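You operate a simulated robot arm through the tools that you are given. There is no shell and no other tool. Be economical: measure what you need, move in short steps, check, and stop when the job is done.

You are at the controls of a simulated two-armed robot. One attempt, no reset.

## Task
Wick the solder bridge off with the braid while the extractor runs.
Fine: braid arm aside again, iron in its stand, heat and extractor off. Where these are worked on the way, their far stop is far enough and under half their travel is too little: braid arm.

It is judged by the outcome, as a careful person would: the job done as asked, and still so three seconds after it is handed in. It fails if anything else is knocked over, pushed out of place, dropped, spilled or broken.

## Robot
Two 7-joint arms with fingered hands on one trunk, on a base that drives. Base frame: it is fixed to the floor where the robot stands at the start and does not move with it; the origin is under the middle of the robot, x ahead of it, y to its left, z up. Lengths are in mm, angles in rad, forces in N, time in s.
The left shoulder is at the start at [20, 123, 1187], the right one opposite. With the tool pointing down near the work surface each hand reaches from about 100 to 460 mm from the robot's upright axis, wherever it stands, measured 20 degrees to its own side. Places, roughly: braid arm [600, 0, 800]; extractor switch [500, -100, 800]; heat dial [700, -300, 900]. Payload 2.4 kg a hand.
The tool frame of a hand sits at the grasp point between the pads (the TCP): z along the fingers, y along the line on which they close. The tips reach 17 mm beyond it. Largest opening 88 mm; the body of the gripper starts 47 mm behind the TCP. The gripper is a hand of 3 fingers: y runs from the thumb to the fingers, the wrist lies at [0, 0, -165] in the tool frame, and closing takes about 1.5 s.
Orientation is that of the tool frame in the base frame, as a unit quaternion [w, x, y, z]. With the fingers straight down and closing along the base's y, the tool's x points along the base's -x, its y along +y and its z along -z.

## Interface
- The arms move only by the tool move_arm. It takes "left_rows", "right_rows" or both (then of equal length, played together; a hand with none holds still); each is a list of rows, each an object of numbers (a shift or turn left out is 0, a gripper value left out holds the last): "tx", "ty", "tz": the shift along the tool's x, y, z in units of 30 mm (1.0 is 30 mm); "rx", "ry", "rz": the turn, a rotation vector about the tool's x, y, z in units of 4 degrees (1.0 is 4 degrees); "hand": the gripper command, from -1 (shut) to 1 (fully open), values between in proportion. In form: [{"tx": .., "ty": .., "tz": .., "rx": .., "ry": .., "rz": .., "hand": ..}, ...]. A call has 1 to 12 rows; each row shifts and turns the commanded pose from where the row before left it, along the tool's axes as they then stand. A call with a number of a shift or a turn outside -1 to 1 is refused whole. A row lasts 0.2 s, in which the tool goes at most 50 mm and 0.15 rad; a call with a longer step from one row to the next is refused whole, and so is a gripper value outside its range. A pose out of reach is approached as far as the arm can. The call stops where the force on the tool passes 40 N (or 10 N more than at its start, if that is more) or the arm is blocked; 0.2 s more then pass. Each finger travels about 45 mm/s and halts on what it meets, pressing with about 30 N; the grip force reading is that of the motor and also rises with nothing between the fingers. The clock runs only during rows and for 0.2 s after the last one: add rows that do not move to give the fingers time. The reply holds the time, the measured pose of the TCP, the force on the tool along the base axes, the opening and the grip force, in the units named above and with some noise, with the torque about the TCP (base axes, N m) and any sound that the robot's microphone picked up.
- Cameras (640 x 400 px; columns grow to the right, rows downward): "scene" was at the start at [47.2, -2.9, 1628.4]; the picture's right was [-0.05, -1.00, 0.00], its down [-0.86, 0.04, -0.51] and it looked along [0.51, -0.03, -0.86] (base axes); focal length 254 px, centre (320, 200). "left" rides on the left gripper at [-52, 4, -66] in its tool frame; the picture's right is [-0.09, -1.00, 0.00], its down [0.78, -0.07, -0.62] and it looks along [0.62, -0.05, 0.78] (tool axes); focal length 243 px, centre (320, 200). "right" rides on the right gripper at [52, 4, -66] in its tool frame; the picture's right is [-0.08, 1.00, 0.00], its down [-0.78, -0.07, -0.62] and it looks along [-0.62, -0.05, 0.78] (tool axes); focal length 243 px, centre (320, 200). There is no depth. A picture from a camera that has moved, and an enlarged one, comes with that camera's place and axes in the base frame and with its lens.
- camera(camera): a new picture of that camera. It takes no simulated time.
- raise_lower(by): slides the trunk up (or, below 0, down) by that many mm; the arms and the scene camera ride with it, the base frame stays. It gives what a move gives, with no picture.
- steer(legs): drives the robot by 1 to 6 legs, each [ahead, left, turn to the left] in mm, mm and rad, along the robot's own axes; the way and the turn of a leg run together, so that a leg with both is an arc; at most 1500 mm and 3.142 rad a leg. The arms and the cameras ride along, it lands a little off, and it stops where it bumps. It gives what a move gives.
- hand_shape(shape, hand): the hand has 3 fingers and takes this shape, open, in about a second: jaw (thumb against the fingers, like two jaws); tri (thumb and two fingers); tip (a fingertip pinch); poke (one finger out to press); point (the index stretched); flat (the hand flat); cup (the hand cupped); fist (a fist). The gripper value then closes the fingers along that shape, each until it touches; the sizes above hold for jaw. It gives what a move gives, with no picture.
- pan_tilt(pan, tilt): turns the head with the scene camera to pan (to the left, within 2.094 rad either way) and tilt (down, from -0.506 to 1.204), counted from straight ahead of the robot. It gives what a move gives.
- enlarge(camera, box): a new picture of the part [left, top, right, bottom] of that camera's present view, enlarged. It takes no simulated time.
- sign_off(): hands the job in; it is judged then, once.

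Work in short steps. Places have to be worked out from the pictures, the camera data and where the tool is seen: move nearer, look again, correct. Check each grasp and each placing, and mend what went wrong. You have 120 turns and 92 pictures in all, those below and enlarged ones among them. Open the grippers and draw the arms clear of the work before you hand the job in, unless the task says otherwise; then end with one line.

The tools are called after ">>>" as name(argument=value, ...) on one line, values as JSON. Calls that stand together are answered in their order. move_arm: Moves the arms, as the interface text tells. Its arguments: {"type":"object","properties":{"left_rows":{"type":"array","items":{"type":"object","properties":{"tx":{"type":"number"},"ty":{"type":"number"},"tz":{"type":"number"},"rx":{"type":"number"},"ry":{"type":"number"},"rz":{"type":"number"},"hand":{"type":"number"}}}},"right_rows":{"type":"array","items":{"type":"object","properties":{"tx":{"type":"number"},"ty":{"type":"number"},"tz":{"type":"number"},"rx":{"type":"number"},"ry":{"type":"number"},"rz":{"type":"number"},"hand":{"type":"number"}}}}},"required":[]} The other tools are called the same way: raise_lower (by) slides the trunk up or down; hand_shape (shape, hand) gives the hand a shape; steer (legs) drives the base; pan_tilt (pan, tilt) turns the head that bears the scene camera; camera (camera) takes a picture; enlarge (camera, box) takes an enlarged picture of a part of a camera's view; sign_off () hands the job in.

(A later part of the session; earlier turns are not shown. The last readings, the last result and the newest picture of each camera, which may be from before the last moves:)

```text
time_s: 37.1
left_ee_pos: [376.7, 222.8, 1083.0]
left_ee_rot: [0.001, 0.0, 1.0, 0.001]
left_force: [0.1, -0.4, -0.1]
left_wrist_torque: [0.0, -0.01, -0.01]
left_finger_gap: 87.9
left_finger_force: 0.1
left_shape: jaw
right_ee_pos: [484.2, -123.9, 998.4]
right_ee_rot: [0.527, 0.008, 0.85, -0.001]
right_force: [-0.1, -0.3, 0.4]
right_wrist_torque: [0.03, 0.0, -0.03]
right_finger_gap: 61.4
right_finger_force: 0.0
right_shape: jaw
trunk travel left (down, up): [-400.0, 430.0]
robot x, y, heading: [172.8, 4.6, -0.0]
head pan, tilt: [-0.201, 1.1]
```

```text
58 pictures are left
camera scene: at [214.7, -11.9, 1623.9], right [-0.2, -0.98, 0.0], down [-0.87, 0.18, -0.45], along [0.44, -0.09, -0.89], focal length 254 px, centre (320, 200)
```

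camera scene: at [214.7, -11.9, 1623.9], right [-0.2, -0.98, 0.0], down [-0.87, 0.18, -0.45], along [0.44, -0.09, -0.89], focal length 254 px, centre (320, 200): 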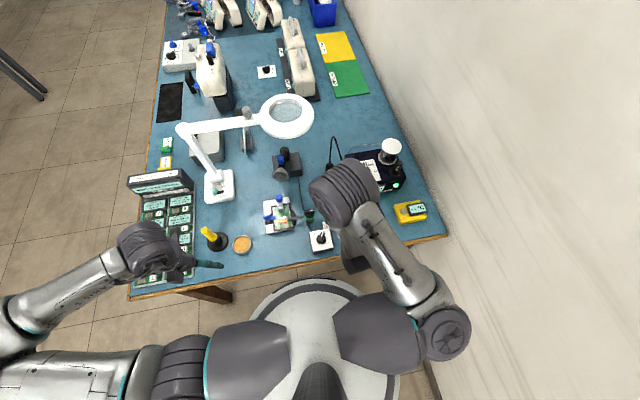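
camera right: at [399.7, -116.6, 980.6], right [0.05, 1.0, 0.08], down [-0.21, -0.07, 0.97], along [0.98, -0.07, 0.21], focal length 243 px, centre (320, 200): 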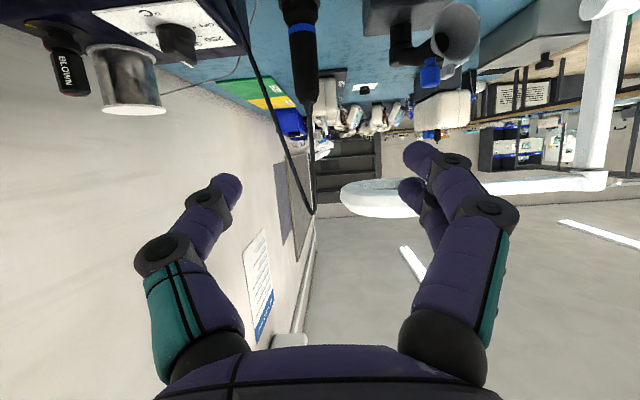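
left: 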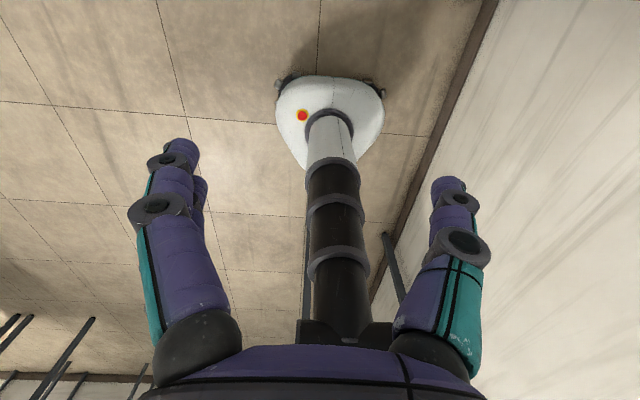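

The iron's handle shows at the top of the picture, y≈-130..-140, handle spanning z≈875–935. I lower the hand to z≈905 in front of it and look again.

>>> move_arm(right_rows=[{"tx": 0.7, "tz": 0.35, "ty": -0.07}, {"tx": 0.7, "tz": 0.35, "ty": -0.07}, {"tx": 0.7, "tz": 0.35, "ty": -0.07}, {"tx": 0.7, "tz": 0.35, "ty": -0.07}])

>>> camera(camera="right")

>>> enlarge(camera="scene", box=[290, 125, 400, 225])

```text
time_s: 38.1
left_ee_pos: [376.4, 223.3, 1083.0]
left_ee_rot: [0.001, 0.001, 1.0, 0.0]
left_force: [0.6, -0.1, -1.2]
left_wrist_torque: [-0.02, -0.03, 0.02]
left_finger_gap: 88.1
left_finger_force: 0.1
left_shape: jaw
right_ee_pos: [485.4, -132.4, 902.0]
right_ee_rot: [0.529, 0.008, 0.849, -0.001]
right_force: [0.3, -0.2, 0.1]
right_wrist_torque: [-0.01, -0.01, 0.01]
right_finger_gap: 61.2
right_finger_force: 0.0
right_shape: jaw
trunk travel left (down, up): [-400.0, 430.0]
robot x, y, heading: [174.6, 0.5, -0.002]
head pan, tilt: [-0.201, 1.1]
```

```text
57 pictures are left
camera right: at [400.7, -126.1, 885.0], right [0.05, 1.0, 0.08], down [-0.21, -0.07, 0.97], along [0.98, -0.07, 0.21], focal length 243 px, centre (320, 200)
```

right: 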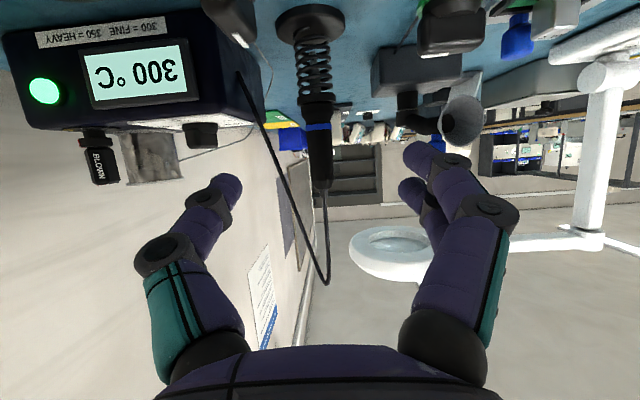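

```text
4.00 times, centred on (345, 175) of scene
camera zoom: at [214.7, -11.9, 1623.9], right [-0.2, -0.98, 0.0], down [-0.87, 0.18, -0.45], along [0.44, -0.09, -0.89], focal length 1014 px, centre (220, 300)
```

zoom: 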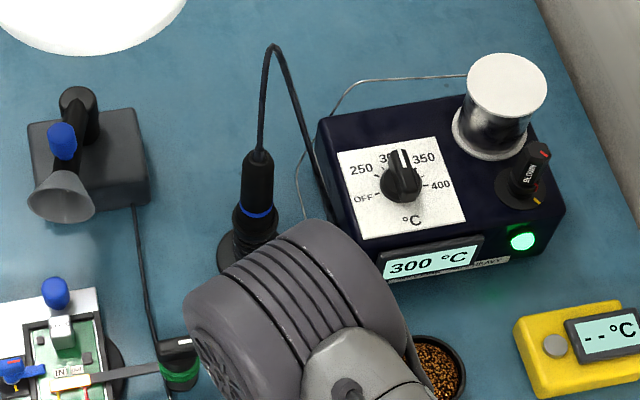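

Triangulation gives the iron at ≈(677,-140), handle z 866–930, holder top ≈ 831. I advance to x≈600, shifting 8 mm right.

>>> move_arm(right_rows=[{"tx": -0.41, "tz": 0.87, "ty": -0.07}, {"tx": -0.41, "tz": 0.87, "ty": -0.07}, {"tx": -0.41, "tz": 0.87, "ty": -0.07}, {"tx": -0.41, "tz": 0.87, "ty": -0.07}])

>>> camera(camera="right")

```text
time_s: 39.1
left_ee_pos: [376.1, 222.4, 1083.5]
left_ee_rot: [0.001, 0.0, 1.0, 0.0]
left_force: [-0.4, -1.0, 0.5]
left_wrist_torque: [0.04, 0.01, -0.02]
left_finger_gap: 87.9
left_finger_force: 0.1
left_shape: jaw
right_ee_pos: [596.4, -141.0, 902.5]
right_ee_rot: [0.527, 0.008, 0.85, -0.001]
right_force: [0.1, 0.3, -0.3]
right_wrist_torque: [0.01, 0.01, -0.01]
right_finger_gap: 61.3
right_finger_force: 0.0
right_shape: jaw
trunk travel left (down, up): [-400.0, 430.0]
robot x, y, heading: [170.6, 3.4, 0.006]
head pan, tilt: [-0.201, 1.1]
```

```text
55 pictures are left
camera right: at [511.4, -134.7, 883.7], right [0.05, 1.0, 0.08], down [-0.21, -0.07, 0.98], along [0.98, -0.07, 0.21], focal length 243 px, centre (320, 200)
```

right: 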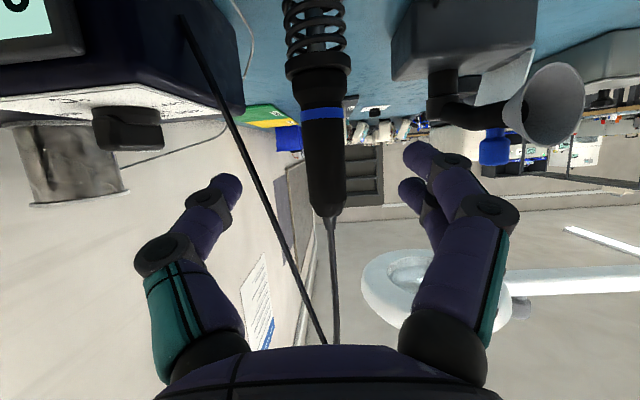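

Aligned within ~2 mm. I narrow the opening to ~50 mm (clear of the cable) and advance 78 mm onto the handle.

>>> move_arm(right_rows=[{"hand": 0.14}, {"tx": -0.29, "tz": 0.58}, {"tx": -0.29, "tz": 0.58}, {"tx": -0.29, "tz": 0.58}, {"tx": -0.29, "tz": 0.58}])

>>> camera(camera="right")

>>> enlarge(camera="scene", box=[290, 125, 400, 225])

```text
time_s: 40.3
left_ee_pos: [375.8, 222.9, 1083.7]
left_ee_rot: [0.001, 0.0, 1.0, 0.0]
left_force: [0.2, -0.5, 0.1]
left_wrist_torque: [0.01, 0.05, 0.0]
left_finger_gap: 87.7
left_finger_force: 0.1
left_shape: jaw
right_ee_pos: [675.4, -142.4, 904.4]
right_ee_rot: [0.527, 0.008, 0.85, -0.002]
right_force: [-0.9, 0.5, 0.3]
right_wrist_torque: [-0.04, -0.01, -0.03]
right_finger_gap: 50.6
right_finger_force: 0.0
right_shape: jaw
trunk travel left (down, up): [-400.0, 430.0]
robot x, y, heading: [171.1, 0.1, 0.001]
head pan, tilt: [-0.201, 1.1]
```

```text
54 pictures are left
camera right: at [590.7, -136.4, 885.0], right [0.05, 1.0, 0.08], down [-0.21, -0.07, 0.98], along [0.98, -0.07, 0.21], focal length 243 px, centre (320, 200)
```

right: 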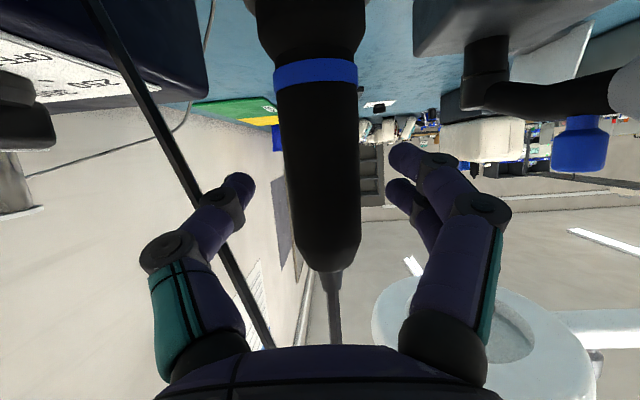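

```text
4.00 times, centred on (345, 175) of scene
camera zoom: at [214.8, -12.0, 1623.9], right [-0.2, -0.98, 0.0], down [-0.87, 0.18, -0.45], along [0.44, -0.09, -0.89], focal length 1014 px, centre (220, 300)
```

zoom: 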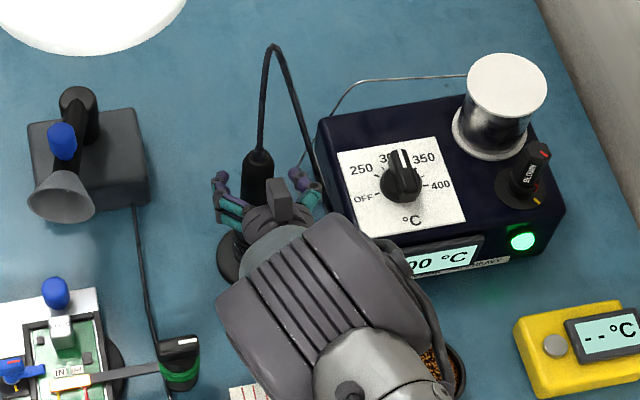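

The handle stands between the fingers. I advance 6 mm more and close.

>>> move_arm(right_rows=[{"tx": -0.09, "tz": 0.18}, {"hand": -0.5}, {"hand": -1}, {}, {}, {}, {}])

>>> camera(camera="right")

```text
time_s: 41.9
left_ee_pos: [375.9, 223.4, 1082.0]
left_ee_rot: [0.001, 0.0, 1.0, 0.0]
left_force: [-0.9, -0.2, -0.3]
left_wrist_torque: [0.02, -0.04, 0.03]
left_finger_gap: 88.2
left_finger_force: 0.0
left_shape: jaw
right_ee_pos: [681.2, -140.6, 903.9]
right_ee_rot: [0.528, 0.009, 0.849, -0.002]
right_force: [2.2, -0.2, 6.0]
right_wrist_torque: [0.06, -0.01, -0.01]
right_finger_gap: 14.1
right_finger_force: 29.6
right_shape: jaw
trunk travel left (down, up): [-400.0, 430.0]
robot x, y, heading: [175.3, 1.3, 0.002]
head pan, tilt: [-0.201, 1.1]
```

```text
52 pictures are left
camera right: at [596.9, -135.8, 886.0], right [0.05, 1.0, 0.08], down [-0.21, -0.07, 0.97], along [0.98, -0.07, 0.21], focal length 243 px, centre (320, 200)
```

right: 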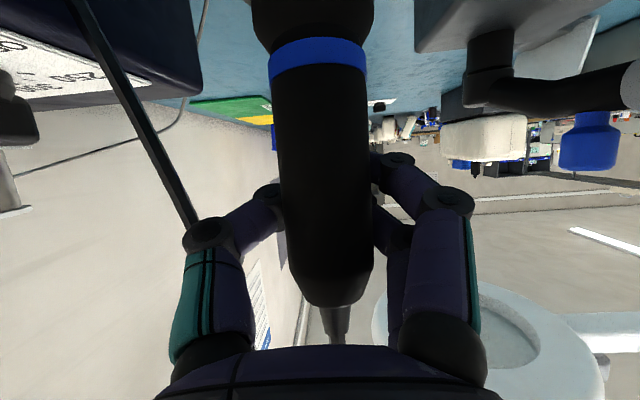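

The gap of 14 mm suggests the tips closed behind the widest part; I reopen, back off 7 mm and regrip.

>>> move_arm(right_rows=[{"hand": 0.14}, {}, {}, {}, {"tx": 0.1, "tz": -0.21}, {}, {"hand": -0.5}, {"hand": -1}, {}, {}, {}])

>>> camera(camera="right")

```text
time_s: 44.3
left_ee_pos: [376.5, 223.6, 1082.2]
left_ee_rot: [0.0, 0.0, 1.0, -0.001]
left_force: [-0.2, -0.5, 0.5]
left_wrist_torque: [-0.01, 0.0, 0.03]
left_finger_gap: 87.8
left_finger_force: 0.0
left_shape: jaw
right_ee_pos: [673.4, -141.7, 903.6]
right_ee_rot: [0.527, 0.009, 0.85, -0.002]
right_force: [0.3, 0.3, 0.7]
right_wrist_torque: [0.0, 0.04, -0.01]
right_finger_gap: 21.4
right_finger_force: 30.3
right_shape: jaw
trunk travel left (down, up): [-400.0, 430.0]
robot x, y, heading: [171.5, 2.1, -0.001]
head pan, tilt: [-0.201, 1.1]
```

```text
51 pictures are left
camera right: at [590.2, -135.9, 885.6], right [0.05, 1.0, 0.08], down [-0.21, -0.07, 0.97], along [0.98, -0.07, 0.21], focal length 243 px, centre (320, 200)
```

right: 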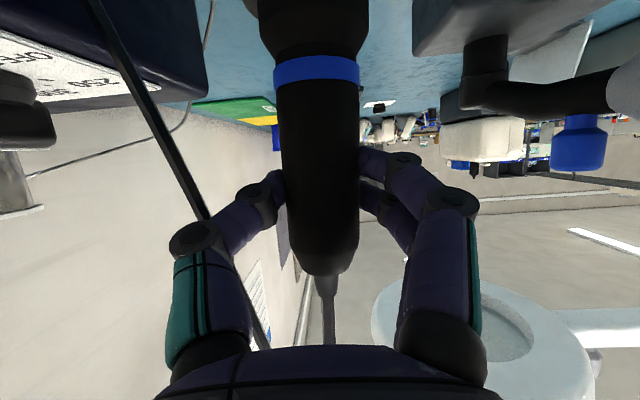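

Solid grip (21 mm). Lift straight up 110 mm.

>>> move_arm(right_rows=[{"tx": -0.41, "tz": -0.205}, {"tx": -0.41, "tz": -0.205}, {"tx": -0.82, "tz": -0.41}, {"tx": -0.82, "tz": -0.41}, {"tx": -0.82, "tz": -0.41}])

>>> camera(camera="right")

>>> camera(camera="scene")

```text
time_s: 45.5
left_ee_pos: [376.1, 223.0, 1081.6]
left_ee_rot: [0.002, 0.0, 1.0, -0.001]
left_force: [-0.6, 0.1, -0.7]
left_wrist_torque: [-0.03, 0.03, 0.04]
left_finger_gap: 88.0
left_finger_force: 0.2
left_shape: jaw
right_ee_pos: [676.0, -140.9, 1013.0]
right_ee_rot: [0.528, 0.008, 0.849, -0.002]
right_force: [-0.2, 0.6, -0.7]
right_wrist_torque: [-0.01, -0.02, -0.02]
right_finger_gap: 21.1
right_finger_force: 30.7
right_shape: jaw
trunk travel left (down, up): [-400.0, 430.0]
robot x, y, heading: [169.3, 1.8, 0.001]
head pan, tilt: [-0.201, 1.1]
```

```text
50 pictures are left
camera right: at [591.9, -135.3, 995.1], right [0.05, 1.0, 0.08], down [-0.21, -0.07, 0.97], along [0.98, -0.07, 0.21], focal length 243 px, centre (320, 200)
```

right: 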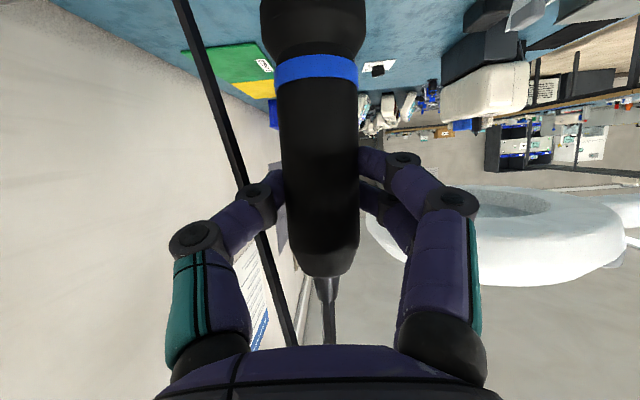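

```text
49 pictures are left
camera scene: at [214.5, -11.8, 1623.9], right [-0.2, -0.98, 0.0], down [-0.87, 0.18, -0.45], along [0.44, -0.09, -0.89], focal length 254 px, centre (320, 200)
```

scene: 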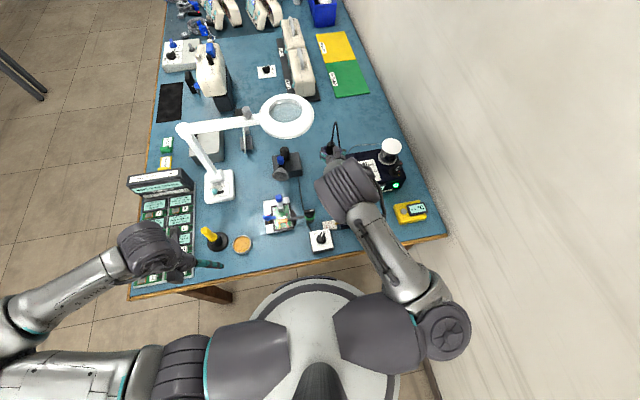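

The iron is out and held firmly. To see the tip from the side I bring the left hand's camera to the board's left, looking right.

>>> move_arm(left_rows=[{"tx": -0.8, "ty": 0.05, "tz": 0.4}, {"tx": -0.8, "ty": 0.05, "tz": 0.4}, {"tx": -0.8, "ty": 0.05, "tz": 0.4}, {"tx": -0.8, "ty": 0.05, "tz": 0.4}, {"tx": -0.8, "ty": 0.05, "tz": 0.4}, {"rz": -1}, {"rz": -1}, {"rz": -1}, {"rz": -1}, {"rz": -1}, {"rz": -1}, {"rz": -1}])

>>> move_arm(left_rows=[{"rz": -1}, {"rz": -1}, {"rz": -1}, {"rz": -1}, {"rz": -1}, {"rz": -1}, {"rz": -1}, {"rz": -1}, {"rz": -1}, {"rz": -1}, {"rz": -1}, {"rz": -1}])

>>> camera(camera="left")

```text
time_s: 48.1
left_ee_pos: [496.8, 231.1, 1022.7]
left_ee_rot: [0.001, -0.243, 0.97, 0.0]
left_force: [0.4, -1.0, -1.0]
left_wrist_torque: [0.0, 0.0, 0.05]
left_finger_gap: 87.8
left_finger_force: 0.1
left_shape: jaw
right_ee_pos: [676.1, -141.8, 1012.5]
right_ee_rot: [0.527, 0.009, 0.85, -0.003]
right_force: [1.3, -0.4, -1.4]
right_wrist_torque: [-0.01, 0.03, -0.01]
right_finger_gap: 21.1
right_finger_force: 29.9
right_shape: jaw
trunk travel left (down, up): [-400.0, 430.0]
robot x, y, heading: [177.1, 1.1, -0.004]
head pan, tilt: [-0.201, 1.1]
```

```text
time_s: 50.7
left_ee_pos: [496.3, 230.2, 1022.4]
left_ee_rot: [0.0, -0.616, 0.787, 0.0]
left_force: [-1.3, -0.2, -0.3]
left_wrist_torque: [0.02, 0.04, -0.01]
left_finger_gap: 87.8
left_finger_force: 0.1
left_shape: jaw
right_ee_pos: [675.3, -142.3, 1013.3]
right_ee_rot: [0.528, 0.008, 0.849, -0.001]
right_force: [0.3, 0.6, -0.5]
right_wrist_torque: [0.02, 0.0, 0.04]
right_finger_gap: 21.2
right_finger_force: 29.5
right_shape: jaw
trunk travel left (down, up): [-400.0, 430.0]
robot x, y, heading: [175.2, 1.3, -0.005]
head pan, tilt: [-0.201, 1.1]
```

```text
48 pictures are left
camera left: at [504.6, 282.4, 1088.1], right [0.99, -0.16, 0.0], down [-0.12, -0.77, 0.62], along [-0.1, -0.61, -0.78], focal length 243 px, centre (320, 200)
```

left: 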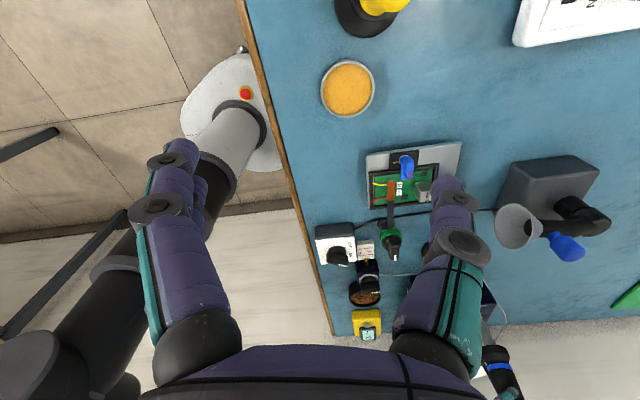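

Now carry the iron over toward the bridge at the same height (pull back in x, then move left).

>>> move_arm(right_rows=[{"tx": 0.4, "tz": -0.81}, {"tx": 0.4, "tz": -0.81}, {"tx": 0.4, "tz": -0.81}, {"tx": 0.4, "tz": -0.81}, {"ty": 0.95}, {"ty": 0.95}, {"ty": 0.95}, {"ty": 0.95}, {"ty": 0.95}, {"ty": 0.95}])

>>> camera(camera="left")

>>> enlarge(camera="scene", box=[230, 150, 350, 250])

```text
time_s: 52.9
left_ee_pos: [496.9, 231.8, 1023.5]
left_ee_rot: [-0.001, -0.616, 0.788, 0.0]
left_force: [-0.5, 0.1, 0.8]
left_wrist_torque: [0.03, -0.01, 0.01]
left_finger_gap: 88.0
left_finger_force: 0.0
left_shape: jaw
right_ee_pos: [568.8, 28.9, 1016.7]
right_ee_rot: [0.527, 0.008, 0.85, -0.003]
right_force: [0.1, -0.5, -0.7]
right_wrist_torque: [-0.03, 0.0, -0.03]
right_finger_gap: 20.7
right_finger_force: 29.8
right_shape: jaw
trunk travel left (down, up): [-400.0, 430.0]
robot x, y, heading: [172.6, 1.2, -0.003]
head pan, tilt: [-0.201, 1.1]
```

```text
47 pictures are left
camera left: at [504.8, 282.5, 1088.1], right [0.99, -0.16, 0.0], down [-0.13, -0.77, 0.62], along [-0.1, -0.61, -0.78], focal length 243 px, centre (320, 200)
```

left: 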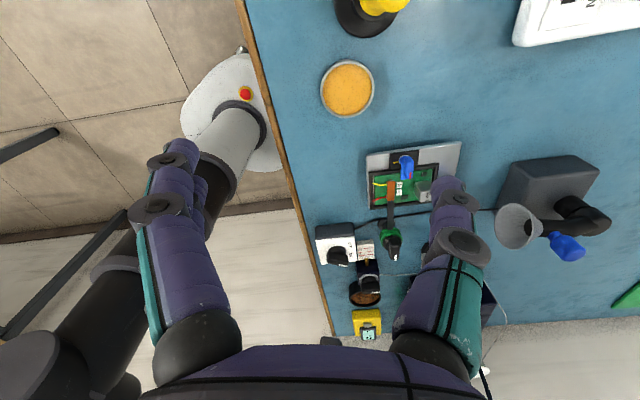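

```text
4.00 times, centred on (290, 200) of scene
camera zoom: at [214.9, -11.7, 1623.9], right [-0.2, -0.98, 0.0], down [-0.87, 0.18, -0.45], along [0.44, -0.09, -0.89], focal length 1014 px, centre (440, 200)
```

zoom: 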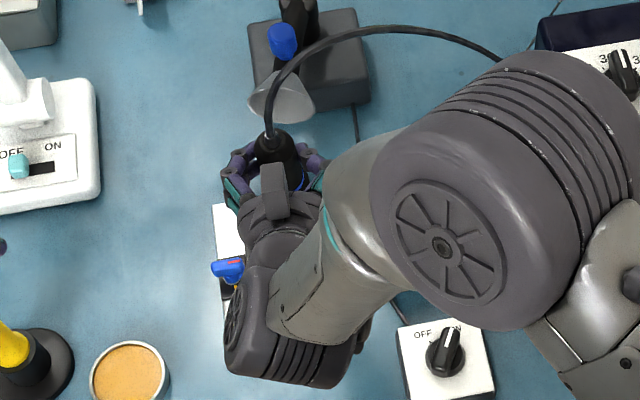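

The left fingers hide the iron; I shift the left hand forward and lower for a clear side view.

>>> move_arm(left_rows=[{"tx": -0.51, "ty": -0.67, "tz": 0.6}, {"tx": -0.51, "ty": -0.67, "tz": 0.6}, {"tx": -0.51, "ty": -0.67, "tz": 0.6}])

>>> camera(camera="left")

```text
time_s: 53.7
left_ee_pos: [570.5, 259.0, 967.7]
left_ee_rot: [0.001, -0.616, 0.788, 0.0]
left_force: [0.1, -0.6, -0.1]
left_wrist_torque: [-0.03, -0.03, 0.05]
left_finger_gap: 87.8
left_finger_force: 0.2
left_shape: jaw
right_ee_pos: [569.5, 28.2, 1015.8]
right_ee_rot: [0.526, 0.008, 0.85, -0.002]
right_force: [-0.1, 0.9, -0.3]
right_wrist_torque: [-0.02, 0.01, -0.04]
right_finger_gap: 20.8
right_finger_force: 30.6
right_shape: jaw
trunk travel left (down, up): [-400.0, 430.0]
robot x, y, heading: [172.1, 1.5, -0.0]
head pan, tilt: [-0.201, 1.1]
```

```text
45 pictures are left
camera left: at [578.7, 310.1, 1032.4], right [0.99, -0.16, 0.0], down [-0.12, -0.77, 0.62], along [-0.1, -0.61, -0.78], focal length 243 px, centre (320, 200)
```

left: 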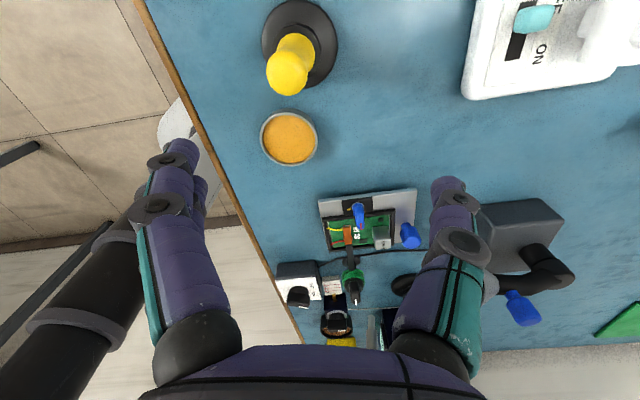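

A silver rod end appears near (373,320); I enlarge to identify it as the iron tip.

>>> enlarge(camera="left", box=[270, 190, 430, 350])

```text
2.50 times, centred on (350, 270) of left
camera zoom: at [578.7, 310.1, 1032.4], right [0.99, -0.16, 0.0], down [-0.12, -0.77, 0.62], along [-0.1, -0.61, -0.78], focal length 606 px, centre (245, 25)
```

zoom: 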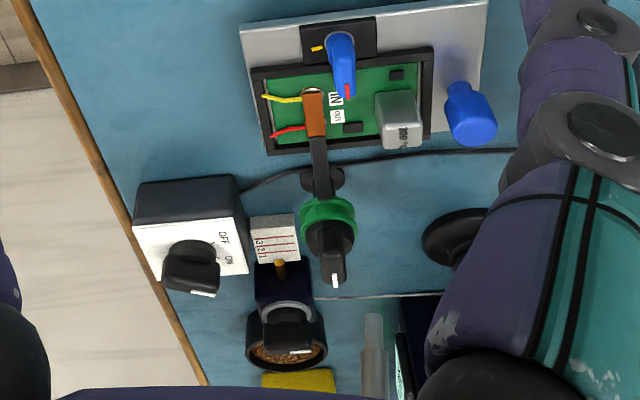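

It's the iron tip, at about z≈898 and slightly ahead of the TCP; the board surface works out lower (z≈795), braid centre ≈(573,51). I lower 75 mm, shifting toward it, and re-view.

>>> move_arm(right_rows=[{"tx": 0.6, "tz": 0.2, "ty": 0.125}, {"tx": 0.6, "tz": 0.2, "ty": 0.125}, {"tx": 0.6, "tz": 0.2, "ty": 0.125}, {"tx": 0.6, "tz": 0.2, "ty": 0.125}])

>>> enlarge(camera="left", box=[290, 180, 430, 300])

```text
time_s: 54.7
left_ee_pos: [569.7, 258.6, 967.8]
left_ee_rot: [0.001, -0.616, 0.788, -0.001]
left_force: [-0.6, -0.2, -0.2]
left_wrist_torque: [0.0, -0.03, -0.02]
left_finger_gap: 87.8
left_finger_force: 0.1
left_shape: jaw
right_ee_pos: [557.4, 47.1, 940.5]
right_ee_rot: [0.527, 0.008, 0.85, -0.001]
right_force: [0.3, 0.0, -0.6]
right_wrist_torque: [-0.01, 0.02, -0.01]
right_finger_gap: 20.6
right_finger_force: 30.4
right_shape: jaw
trunk travel left (down, up): [-400.0, 430.0]
robot x, y, heading: [172.7, 0.5, -0.004]
head pan, tilt: [-0.201, 1.1]
```

```text
3.33 times, centred on (360, 240) of left
camera zoom: at [578.1, 309.9, 1032.9], right [0.99, -0.16, 0.0], down [-0.13, -0.77, 0.62], along [-0.1, -0.61, -0.78], focal length 809 px, centre (187, 67)
```

zoom: 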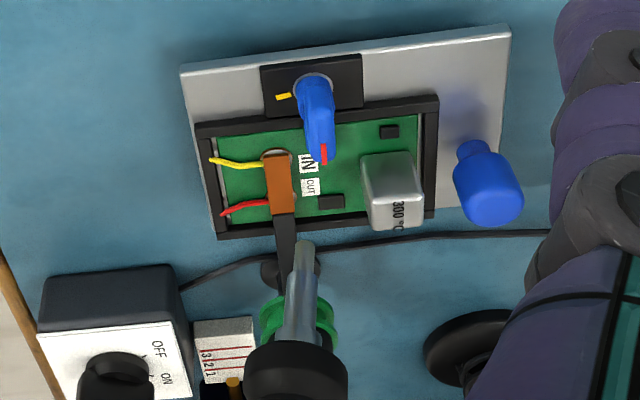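

The tip is at ≈(582,47,822), the braid at ≈(575,56,800). I correct 7 mm back, 8 mm left and go 12 mm lower.

>>> move_arm(right_rows=[{"tx": 0.23, "tz": -0.015, "ty": 0.135}, {"tx": 0.23, "tz": -0.015, "ty": 0.135}])

>>> enlarge(camera="left", box=[310, 190, 400, 270])

>>> enlarge(camera="scene", box=[250, 180, 330, 250])

```text
time_s: 55.3
left_ee_pos: [569.3, 258.3, 967.8]
left_ee_rot: [0.001, -0.616, 0.788, -0.001]
left_force: [0.8, -1.5, 0.7]
left_wrist_torque: [0.0, 0.01, 0.01]
left_finger_gap: 87.9
left_finger_force: 0.1
left_shape: jaw
right_ee_pos: [552.9, 54.6, 928.8]
right_ee_rot: [0.528, 0.007, 0.849, -0.001]
right_force: [0.1, 0.4, -0.3]
right_wrist_torque: [0.0, 0.01, 0.01]
right_finger_gap: 20.5
right_finger_force: 29.7
right_shape: jaw
trunk travel left (down, up): [-400.0, 430.0]
robot x, y, heading: [170.7, 0.9, -0.004]
head pan, tilt: [-0.201, 1.1]
```

```text
5.00 times, centred on (355, 230) of left
camera zoom: at [578.1, 309.9, 1032.9], right [0.99, -0.16, 0.0], down [-0.13, -0.77, 0.62], along [-0.1, -0.61, -0.78], focal length 1213 px, centre (145, 50)
```

zoom: 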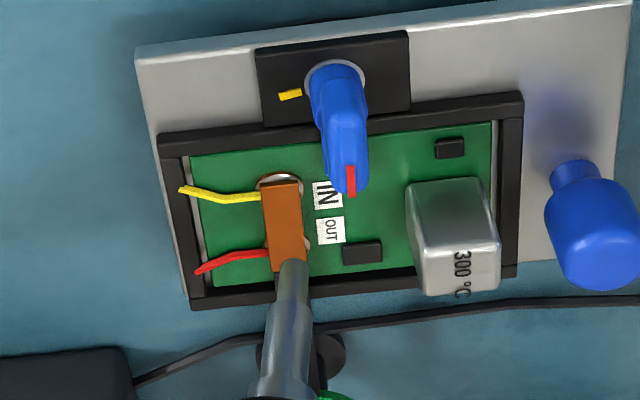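

```text
5.71 times, centred on (290, 215) of scene
camera zoom: at [214.8, -11.8, 1623.9], right [-0.2, -0.98, 0.0], down [-0.87, 0.18, -0.45], along [0.44, -0.09, -0.89], focal length 1449 px, centre (491, 114)
```

zoom: 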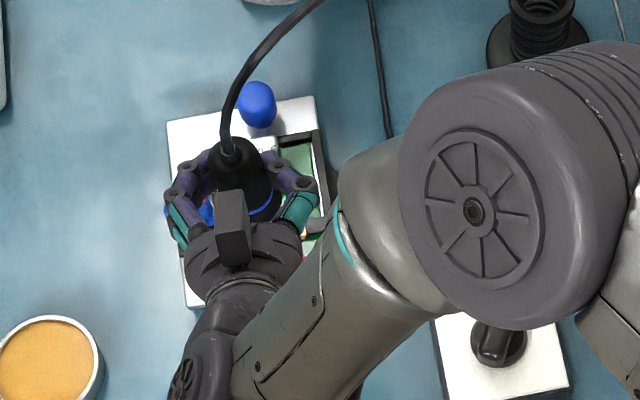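

The tip is right above the braid. Lower 8 mm in small steps and check force and view.

>>> move_arm(right_rows=[{"tx": 0.09, "tz": 0.04}, {"tx": 0.08, "tz": 0.04}, {"tx": 0.08, "tz": 0.04}])

>>> enlarge(camera="left", box=[310, 190, 400, 270])

```text
time_s: 56.1
left_ee_pos: [569.3, 258.2, 967.5]
left_ee_rot: [-0.001, -0.616, 0.788, -0.001]
left_force: [0.4, 0.8, 0.0]
left_wrist_torque: [0.03, -0.01, -0.02]
left_finger_gap: 87.9
left_finger_force: 0.2
left_shape: jaw
right_ee_pos: [552.1, 53.6, 921.2]
right_ee_rot: [0.527, 0.008, 0.85, -0.002]
right_force: [-0.4, 0.0, -1.3]
right_wrist_torque: [-0.01, 0.02, -0.02]
right_finger_gap: 20.7
right_finger_force: 30.2
right_shape: jaw
trunk travel left (down, up): [-400.0, 430.0]
robot x, y, heading: [170.9, -1.5, 0.001]
head pan, tilt: [-0.201, 1.1]
```

```text
5.00 times, centred on (355, 230) of left
camera zoom: at [578.1, 309.8, 1032.9], right [0.99, -0.16, 0.0], down [-0.13, -0.77, 0.62], along [-0.1, -0.61, -0.78], focal length 1213 px, centre (145, 50)
```

zoom: 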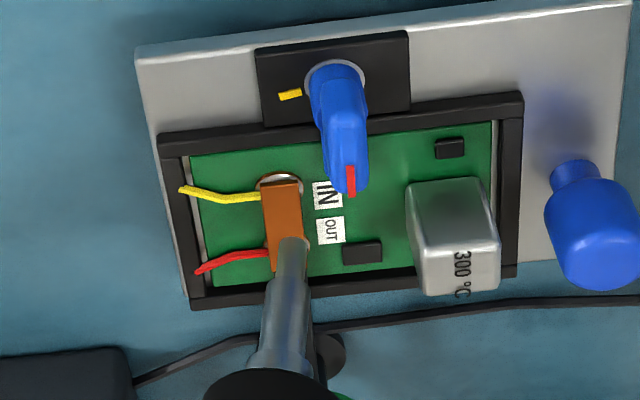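

No contact yet; the tip is ~3 mm too far ahead. Correct and lower 5 mm.

>>> move_arm(right_rows=[{"tx": 0.045, "tz": -0.09}, {"tx": 0.075, "tz": 0.037}, {"tx": 0.075, "tz": 0.037}])

>>> enlarge(camera="left", box=[310, 190, 400, 270])

```text
time_s: 56.9
left_ee_pos: [569.7, 257.7, 968.3]
left_ee_rot: [0.0, -0.616, 0.788, 0.0]
left_force: [-0.5, 0.0, -0.3]
left_wrist_torque: [-0.01, 0.0, -0.01]
left_finger_gap: 87.7
left_finger_force: 0.1
left_shape: jaw
right_ee_pos: [549.7, 53.9, 914.8]
right_ee_rot: [0.528, 0.008, 0.849, -0.001]
right_force: [-0.1, -0.1, -0.6]
right_wrist_torque: [0.01, -0.02, 0.02]
right_finger_gap: 20.9
right_finger_force: 30.0
right_shape: jaw
trunk travel left (down, up): [-400.0, 430.0]
robot x, y, heading: [173.6, -2.5, -0.002]
head pan, tilt: [-0.201, 1.1]
```

```text
5.00 times, centred on (355, 230) of left
camera zoom: at [578.1, 309.8, 1032.9], right [0.99, -0.16, 0.0], down [-0.13, -0.77, 0.62], along [-0.1, -0.61, -0.78], focal length 1213 px, centre (145, 50)
```

zoom: 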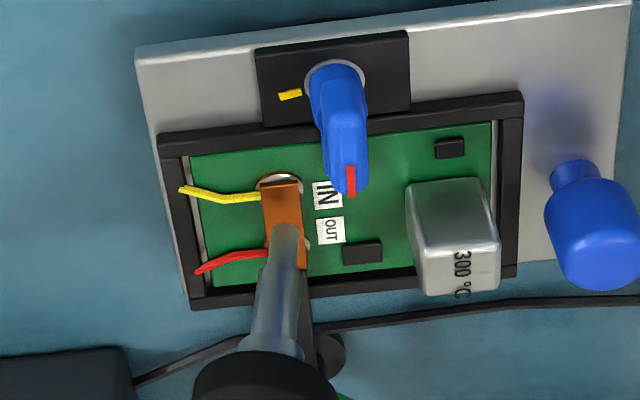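

Centred. Continue lowering 5 mm, watching for contact force.

>>> move_arm(right_rows=[{"tx": 0.075, "tz": 0.037}, {"tx": 0.075, "tz": 0.037}, {}])

>>> enlarge(camera="left", box=[310, 190, 400, 270])

```text
time_s: 57.7
left_ee_pos: [569.8, 259.4, 968.4]
left_ee_rot: [0.001, -0.616, 0.788, -0.001]
left_force: [0.0, 0.4, 0.2]
left_wrist_torque: [-0.01, 0.01, 0.01]
left_finger_gap: 87.8
left_finger_force: 0.1
left_shape: jaw
right_ee_pos: [547.9, 55.9, 909.7]
right_ee_rot: [0.526, 0.009, 0.85, -0.002]
right_force: [-0.9, 0.5, -0.9]
right_wrist_torque: [-0.01, -0.02, 0.02]
right_finger_gap: 20.8
right_finger_force: 29.7
right_shape: jaw
trunk travel left (down, up): [-400.0, 430.0]
robot x, y, heading: [172.4, 3.1, 0.002]
head pan, tilt: [-0.201, 1.1]
```

```text
5.00 times, centred on (355, 230) of left
camera zoom: at [578.1, 309.8, 1032.9], right [0.99, -0.16, 0.0], down [-0.13, -0.77, 0.62], along [-0.1, -0.61, -0.78], focal length 1213 px, centre (145, 50)
```

zoom: 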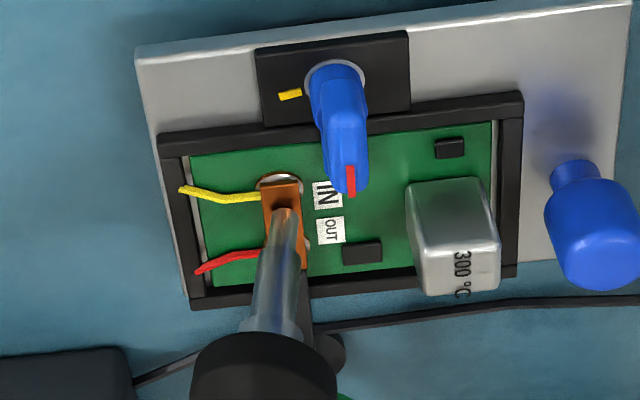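

No force yet; the tip drifts toward the braid's far end. I shift 6 mm right and lower 4 mm.

>>> move_arm(right_rows=[{"ty": -0.2}, {"tx": 0.06, "tz": 0.03}, {"tx": 0.06, "tz": 0.03}, {}])

>>> enlarge(camera="left", box=[310, 190, 400, 270])

```text
time_s: 58.7
left_ee_pos: [568.3, 259.8, 968.8]
left_ee_rot: [0.001, -0.616, 0.788, 0.0]
left_force: [0.7, 0.0, -0.2]
left_wrist_torque: [-0.01, 0.01, 0.02]
left_finger_gap: 87.5
left_finger_force: 0.1
left_shape: jaw
right_ee_pos: [548.9, 49.1, 906.3]
right_ee_rot: [0.529, 0.008, 0.849, -0.002]
right_force: [-3.5, -0.2, 19.5]
right_wrist_torque: [0.02, -0.2, 0.01]
right_finger_gap: 21.1
right_finger_force: 29.8
right_shape: jaw
trunk travel left (down, up): [-400.0, 430.0]
robot x, y, heading: [176.4, 3.6, 0.003]
head pan, tilt: [-0.201, 1.1]
```

```text
5.00 times, centred on (355, 230) of left
camera zoom: at [576.7, 309.7, 1033.7], right [0.99, -0.16, 0.0], down [-0.13, -0.77, 0.62], along [-0.1, -0.61, -0.78], focal length 1213 px, centre (145, 50)
```

zoom: 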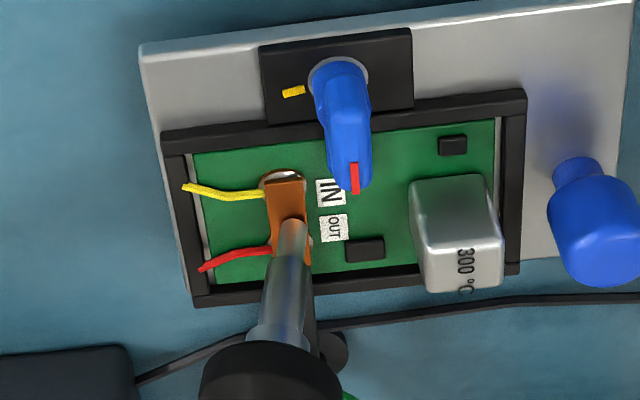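

Contact at ~20 N in the middle of the braid. Hold there and let it wick.

>>> move_arm(right_rows=[{}, {}, {}, {}, {}, {}, {}, {}, {}, {}, {}, {}])

>>> move_arm(right_rows=[{}, {}, {}, {}, {}, {}, {}, {}, {}, {}, {}, {}])

>>> enlarge(camera="left", box=[310, 190, 400, 270])

```text
time_s: 61.3
left_ee_pos: [567.7, 258.0, 968.1]
left_ee_rot: [0.002, -0.616, 0.788, -0.001]
left_force: [-0.5, 0.3, 0.0]
left_wrist_torque: [0.01, -0.01, 0.0]
left_finger_gap: 88.0
left_finger_force: 0.1
left_shape: jaw
right_ee_pos: [548.3, 47.1, 906.8]
right_ee_rot: [0.529, 0.008, 0.849, -0.001]
right_force: [-4.3, -0.2, 23.0]
right_wrist_torque: [0.03, -0.22, -0.02]
right_finger_gap: 21.4
right_finger_force: 30.1
right_shape: jaw
trunk travel left (down, up): [-400.0, 430.0]
robot x, y, heading: [176.2, -1.6, -0.004]
head pan, tilt: [-0.201, 1.1]
```

```text
time_s: 63.9
left_ee_pos: [568.1, 258.3, 969.3]
left_ee_rot: [0.002, -0.615, 0.788, 0.0]
left_force: [0.1, -0.7, -0.3]
left_wrist_torque: [0.02, 0.0, 0.0]
left_finger_gap: 88.1
left_finger_force: 0.1
left_shape: jaw
right_ee_pos: [549.8, 47.7, 906.0]
right_ee_rot: [0.528, 0.008, 0.849, -0.002]
right_force: [-2.9, -0.6, 23.4]
right_wrist_torque: [0.01, -0.19, 0.05]
right_finger_gap: 21.1
right_finger_force: 30.3
right_shape: jaw
trunk travel left (down, up): [-400.0, 430.0]
robot x, y, heading: [170.2, 0.9, -0.002]
head pan, tilt: [-0.201, 1.1]
```

```text
5.00 times, centred on (355, 230) of left
camera zoom: at [576.5, 309.7, 1033.7], right [0.99, -0.16, 0.0], down [-0.13, -0.77, 0.62], along [-0.1, -0.61, -0.78], focal length 1213 px, centre (145, 50)
```

zoom: 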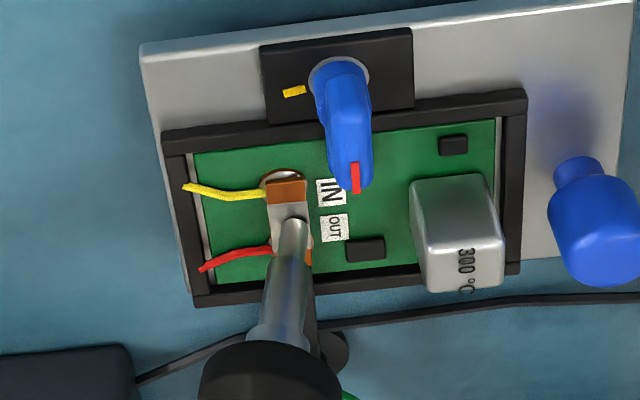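

The braid's middle has turned silver: the solder is wicked. Lift the iron straight up.

>>> move_arm(right_rows=[{"tx": -0.3, "tz": -0.15}, {"tx": -0.6, "tz": -0.3}, {"tx": -0.8, "tz": -0.4}, {"tx": -0.8, "tz": -0.4}, {"tx": -0.8, "tz": -0.4}])

>>> camera(camera="right")

>>> enlarge(camera="left", box=[290, 180, 430, 350])

```text
time_s: 65.1
left_ee_pos: [568.9, 258.8, 968.2]
left_ee_rot: [0.0, -0.616, 0.788, 0.0]
left_force: [0.5, -0.1, -0.8]
left_wrist_torque: [-0.03, 0.05, 0.01]
left_finger_gap: 87.8
left_finger_force: 0.1
left_shape: jaw
right_ee_pos: [548.5, 47.8, 1014.0]
right_ee_rot: [0.527, 0.008, 0.85, -0.002]
right_force: [-0.6, -0.1, 0.1]
right_wrist_torque: [0.01, 0.0, 0.02]
right_finger_gap: 21.1
right_finger_force: 29.8
right_shape: jaw
trunk travel left (down, up): [-400.0, 430.0]
robot x, y, heading: [174.6, 1.8, 0.001]
head pan, tilt: [-0.201, 1.1]
```

```text
35 pictures are left
camera right: at [465.0, 53.4, 997.0], right [0.05, 1.0, 0.08], down [-0.21, -0.07, 0.98], along [0.98, -0.07, 0.21], focal length 243 px, centre (320, 200)
```

right: 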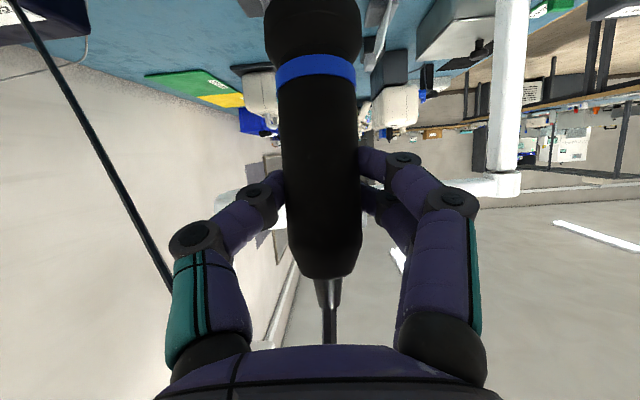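

```text
2.35 times, centred on (360, 265) of left
camera zoom: at [577.9, 309.9, 1033.0], right [0.99, -0.16, 0.0], down [-0.13, -0.77, 0.62], along [-0.1, -0.61, -0.78], focal length 571 px, centre (226, 47)
```

zoom: 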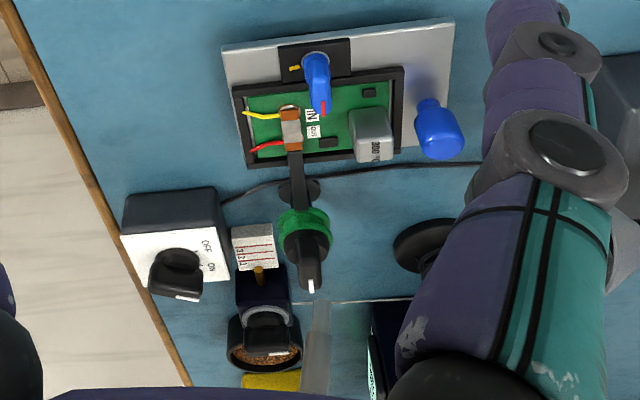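

The grip is unchanged. Return above the stand along the same path.

>>> move_arm(right_rows=[{"ty": -0.9}, {"ty": -0.9}, {"ty": -0.9}, {"ty": -0.9}, {"ty": -0.9}, {"ty": -0.9}, {"ty": -0.9}, {"tx": -0.37, "tz": 0.747}, {"tx": -0.37, "tz": 0.747}, {"tx": -0.37, "tz": 0.747}, {"tx": -0.37, "tz": 0.747}, {"tx": -0.37, "tz": 0.747}])

>>> move_arm(right_rows=[{}])

>>> camera(camera="right")

>>> enlarge(camera="scene", box=[290, 110, 400, 210])

```text
time_s: 67.7
left_ee_pos: [568.8, 258.5, 967.5]
left_ee_rot: [0.0, -0.616, 0.788, 0.0]
left_force: [-0.1, 0.5, 0.5]
left_wrist_torque: [0.01, 0.04, 0.03]
left_finger_gap: 87.8
left_finger_force: 0.0
left_shape: jaw
right_ee_pos: [669.2, -144.6, 1015.1]
right_ee_rot: [0.527, 0.009, 0.85, -0.002]
right_force: [0.0, 1.2, -0.9]
right_wrist_torque: [-0.01, 0.02, -0.02]
right_finger_gap: 21.1
right_finger_force: 29.9
right_shape: jaw
trunk travel left (down, up): [-400.0, 430.0]
robot x, y, heading: [177.5, 0.5, -0.004]
head pan, tilt: [-0.201, 1.1]
```

```text
time_s: 68.1
left_ee_pos: [570.1, 258.6, 968.3]
left_ee_rot: [0.001, -0.616, 0.787, 0.0]
left_force: [0.0, 0.1, 0.0]
left_wrist_torque: [0.02, 0.01, 0.0]
left_finger_gap: 87.8
left_finger_force: 0.0
left_shape: jaw
right_ee_pos: [670.0, -144.3, 1015.4]
right_ee_rot: [0.526, 0.009, 0.85, -0.002]
right_force: [0.9, 0.2, -2.2]
right_wrist_torque: [0.02, 0.0, -0.02]
right_finger_gap: 21.0
right_finger_force: 29.8
right_shape: jaw
trunk travel left (down, up): [-400.0, 430.0]
robot x, y, heading: [170.6, 3.2, 0.0]
head pan, tilt: [-0.201, 1.1]
```

```text
33 pictures are left
camera right: at [586.5, -138.3, 997.5], right [0.05, 1.0, 0.08], down [-0.21, -0.07, 0.98], along [0.98, -0.07, 0.21], focal length 243 px, centre (320, 200)
```

right: 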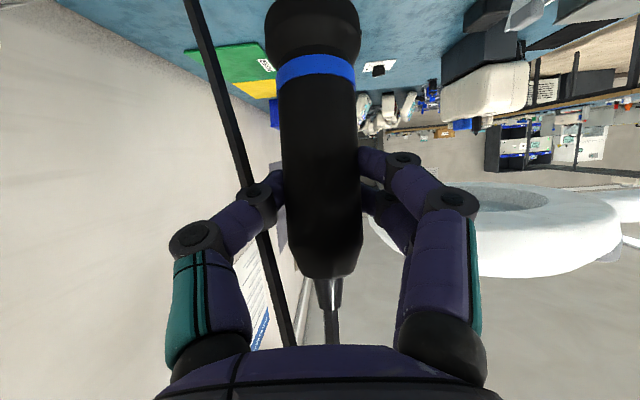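

```text
4.00 times, centred on (345, 160) of scene
camera zoom: at [215.0, -12.0, 1623.9], right [-0.2, -0.98, 0.0], down [-0.87, 0.18, -0.45], along [0.44, -0.09, -0.89], focal length 1014 px, centre (220, 360)
```

zoom: 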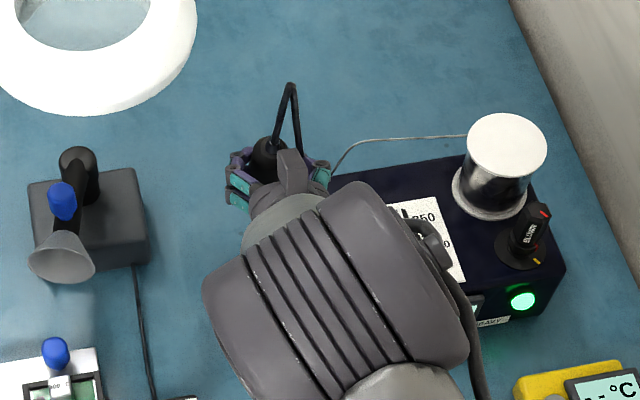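

The iron sits unchanged in the grip. I correct to the recorded grip x,y and lower carefully.

>>> move_arm(right_rows=[{"tx": -0.081, "tz": 0.164, "ty": 0.09}, {}, {}])

>>> move_arm(right_rows=[{}])

```text
time_s: 68.9
left_ee_pos: [569.9, 259.5, 967.9]
left_ee_rot: [0.001, -0.616, 0.788, -0.001]
left_force: [0.1, 0.0, 0.2]
left_wrist_torque: [-0.04, 0.01, 0.01]
left_finger_gap: 87.9
left_finger_force: 0.0
left_shape: jaw
right_ee_pos: [676.1, -142.1, 1014.7]
right_ee_rot: [0.527, 0.009, 0.85, -0.002]
right_force: [0.0, 0.0, -1.3]
right_wrist_torque: [-0.03, -0.02, -0.01]
right_finger_gap: 20.8
right_finger_force: 30.0
right_shape: jaw
trunk travel left (down, up): [-400.0, 430.0]
robot x, y, heading: [170.7, -0.2, 0.003]
head pan, tilt: [-0.201, 1.1]
```

```text
time_s: 69.3
left_ee_pos: [569.4, 258.0, 968.3]
left_ee_rot: [0.001, -0.615, 0.788, 0.0]
left_force: [-0.6, -0.4, -0.3]
left_wrist_torque: [0.0, -0.01, 0.02]
left_finger_gap: 88.1
left_finger_force: 0.0
left_shape: jaw
right_ee_pos: [675.4, -142.5, 1015.1]
right_ee_rot: [0.527, 0.009, 0.85, -0.003]
right_force: [0.2, -0.2, -0.6]
right_wrist_torque: [0.0, 0.02, -0.02]
right_finger_gap: 20.8
right_finger_force: 29.8
right_shape: jaw
trunk travel left (down, up): [-400.0, 430.0]
robot x, y, heading: [173.7, 2.7, -0.005]
head pan, tilt: [-0.201, 1.1]
```

Over the stand at the recorded position; lower 105 mm in the exact reverse of the lift.

>>> move_arm(right_rows=[{"tx": 0.5, "tz": 0.25}, {"tx": 0.5, "tz": 0.25}, {"tx": 0.5, "tz": 0.25}, {"tx": 0.5, "tz": 0.25}, {"tx": 0.4, "tz": 0.2}, {"tx": 0.4, "tz": 0.2}, {"tx": 0.3, "tz": 0.15}])

>>> camera(camera="right")

```text
time_s: 70.7
left_ee_pos: [567.6, 258.6, 970.1]
left_ee_rot: [0.0, -0.616, 0.788, -0.001]
left_force: [-0.1, 0.7, 0.6]
left_wrist_torque: [-0.03, -0.02, 0.0]
left_finger_gap: 87.9
left_finger_force: 0.0
left_shape: jaw
right_ee_pos: [680.8, -140.5, 936.7]
right_ee_rot: [0.543, 0.007, 0.84, -0.001]
right_force: [-4.5, -0.2, 28.5]
right_wrist_torque: [0.04, -0.16, -0.01]
right_finger_gap: 21.8
right_finger_force: 30.1
right_shape: jaw
trunk travel left (down, up): [-400.0, 430.0]
robot x, y, heading: [173.4, -1.5, -0.003]
head pan, tilt: [-0.201, 1.1]
stopped in row 6 (right hand): the force on the tool passed its limit (the readings are from after the stop); the commanded pose is now the measured one
```

```text
31 pictures are left
camera right: at [598.1, -135.9, 915.1], right [0.05, 1.0, 0.08], down [-0.25, -0.07, 0.97], along [0.97, -0.07, 0.24], focal length 243 px, centre (320, 200)
```

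right: 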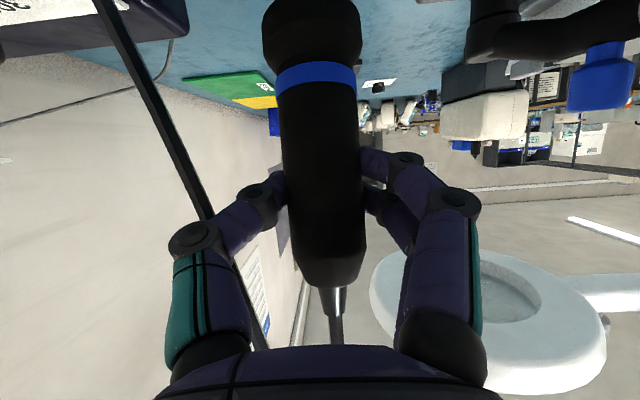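

The tip is resting on the holder's rim (≈34 mm too high), probably tilted a little in the grip. I lift 25 mm and bring the left camera round to see the tip and holder from the side.

>>> move_arm(right_rows=[{"tx": -0.38, "tz": -0.18}, {"tx": -0.38, "tz": -0.18}])

>>> move_arm(left_rows=[{"tz": -0.5}, {"tz": -0.6}, {"tx": 0.81, "ty": -0.69}, {"tx": 0.81, "ty": -0.69}, {"tx": 0.81, "ty": -0.69}, {"tx": 0.81, "ty": -0.69}, {"tx": 0.81, "ty": -0.69}, {"rz": -1}, {"rz": -1}, {"rz": -1}])

>>> camera(camera="left")

```text
time_s: 71.3
left_ee_pos: [569.3, 258.9, 968.8]
left_ee_rot: [0.001, -0.615, 0.788, -0.001]
left_force: [-0.5, -0.1, 0.5]
left_wrist_torque: [0.01, 0.0, 0.05]
left_finger_gap: 88.0
left_finger_force: 0.0
left_shape: jaw
right_ee_pos: [679.3, -141.2, 956.6]
right_ee_rot: [0.535, 0.008, 0.845, -0.001]
right_force: [0.5, -0.2, -1.2]
right_wrist_torque: [0.01, 0.02, -0.02]
right_finger_gap: 21.8
right_finger_force: 29.9
right_shape: jaw
trunk travel left (down, up): [-400.0, 430.0]
robot x, y, heading: [171.7, 1.9, -0.002]
head pan, tilt: [-0.201, 1.1]
```

```text
time_s: 73.5
left_ee_pos: [641.3, 116.8, 1000.9]
left_ee_rot: [0.0, -0.695, 0.719, 0.0]
left_force: [-0.5, -0.2, 0.5]
left_wrist_torque: [-0.04, 0.0, -0.02]
left_finger_gap: 87.9
left_finger_force: 0.1
left_shape: jaw
right_ee_pos: [678.8, -142.2, 957.5]
right_ee_rot: [0.537, 0.008, 0.844, -0.001]
right_force: [-0.1, 0.7, -1.1]
right_wrist_torque: [0.0, -0.01, -0.01]
right_finger_gap: 21.5
right_finger_force: 30.1
right_shape: jaw
trunk travel left (down, up): [-400.0, 430.0]
robot x, y, heading: [179.7, -0.5, -0.002]
head pan, tilt: [-0.201, 1.1]
```

```text
30 pictures are left
camera left: at [638.0, 168.3, 1065.4], right [1.0, 0.05, 0.0], down [0.04, -0.78, 0.62], along [0.03, -0.62, -0.78], focal length 243 px, centre (320, 200)
```

left: 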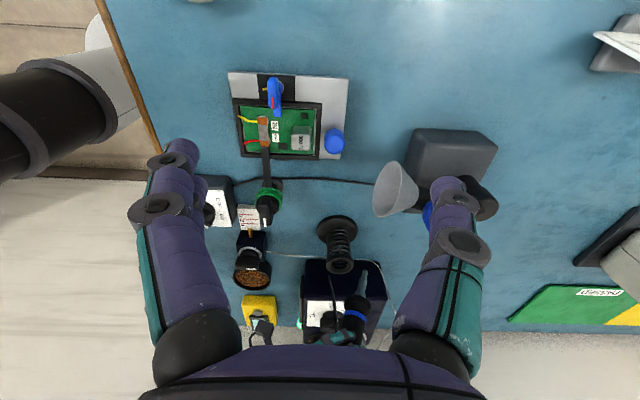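

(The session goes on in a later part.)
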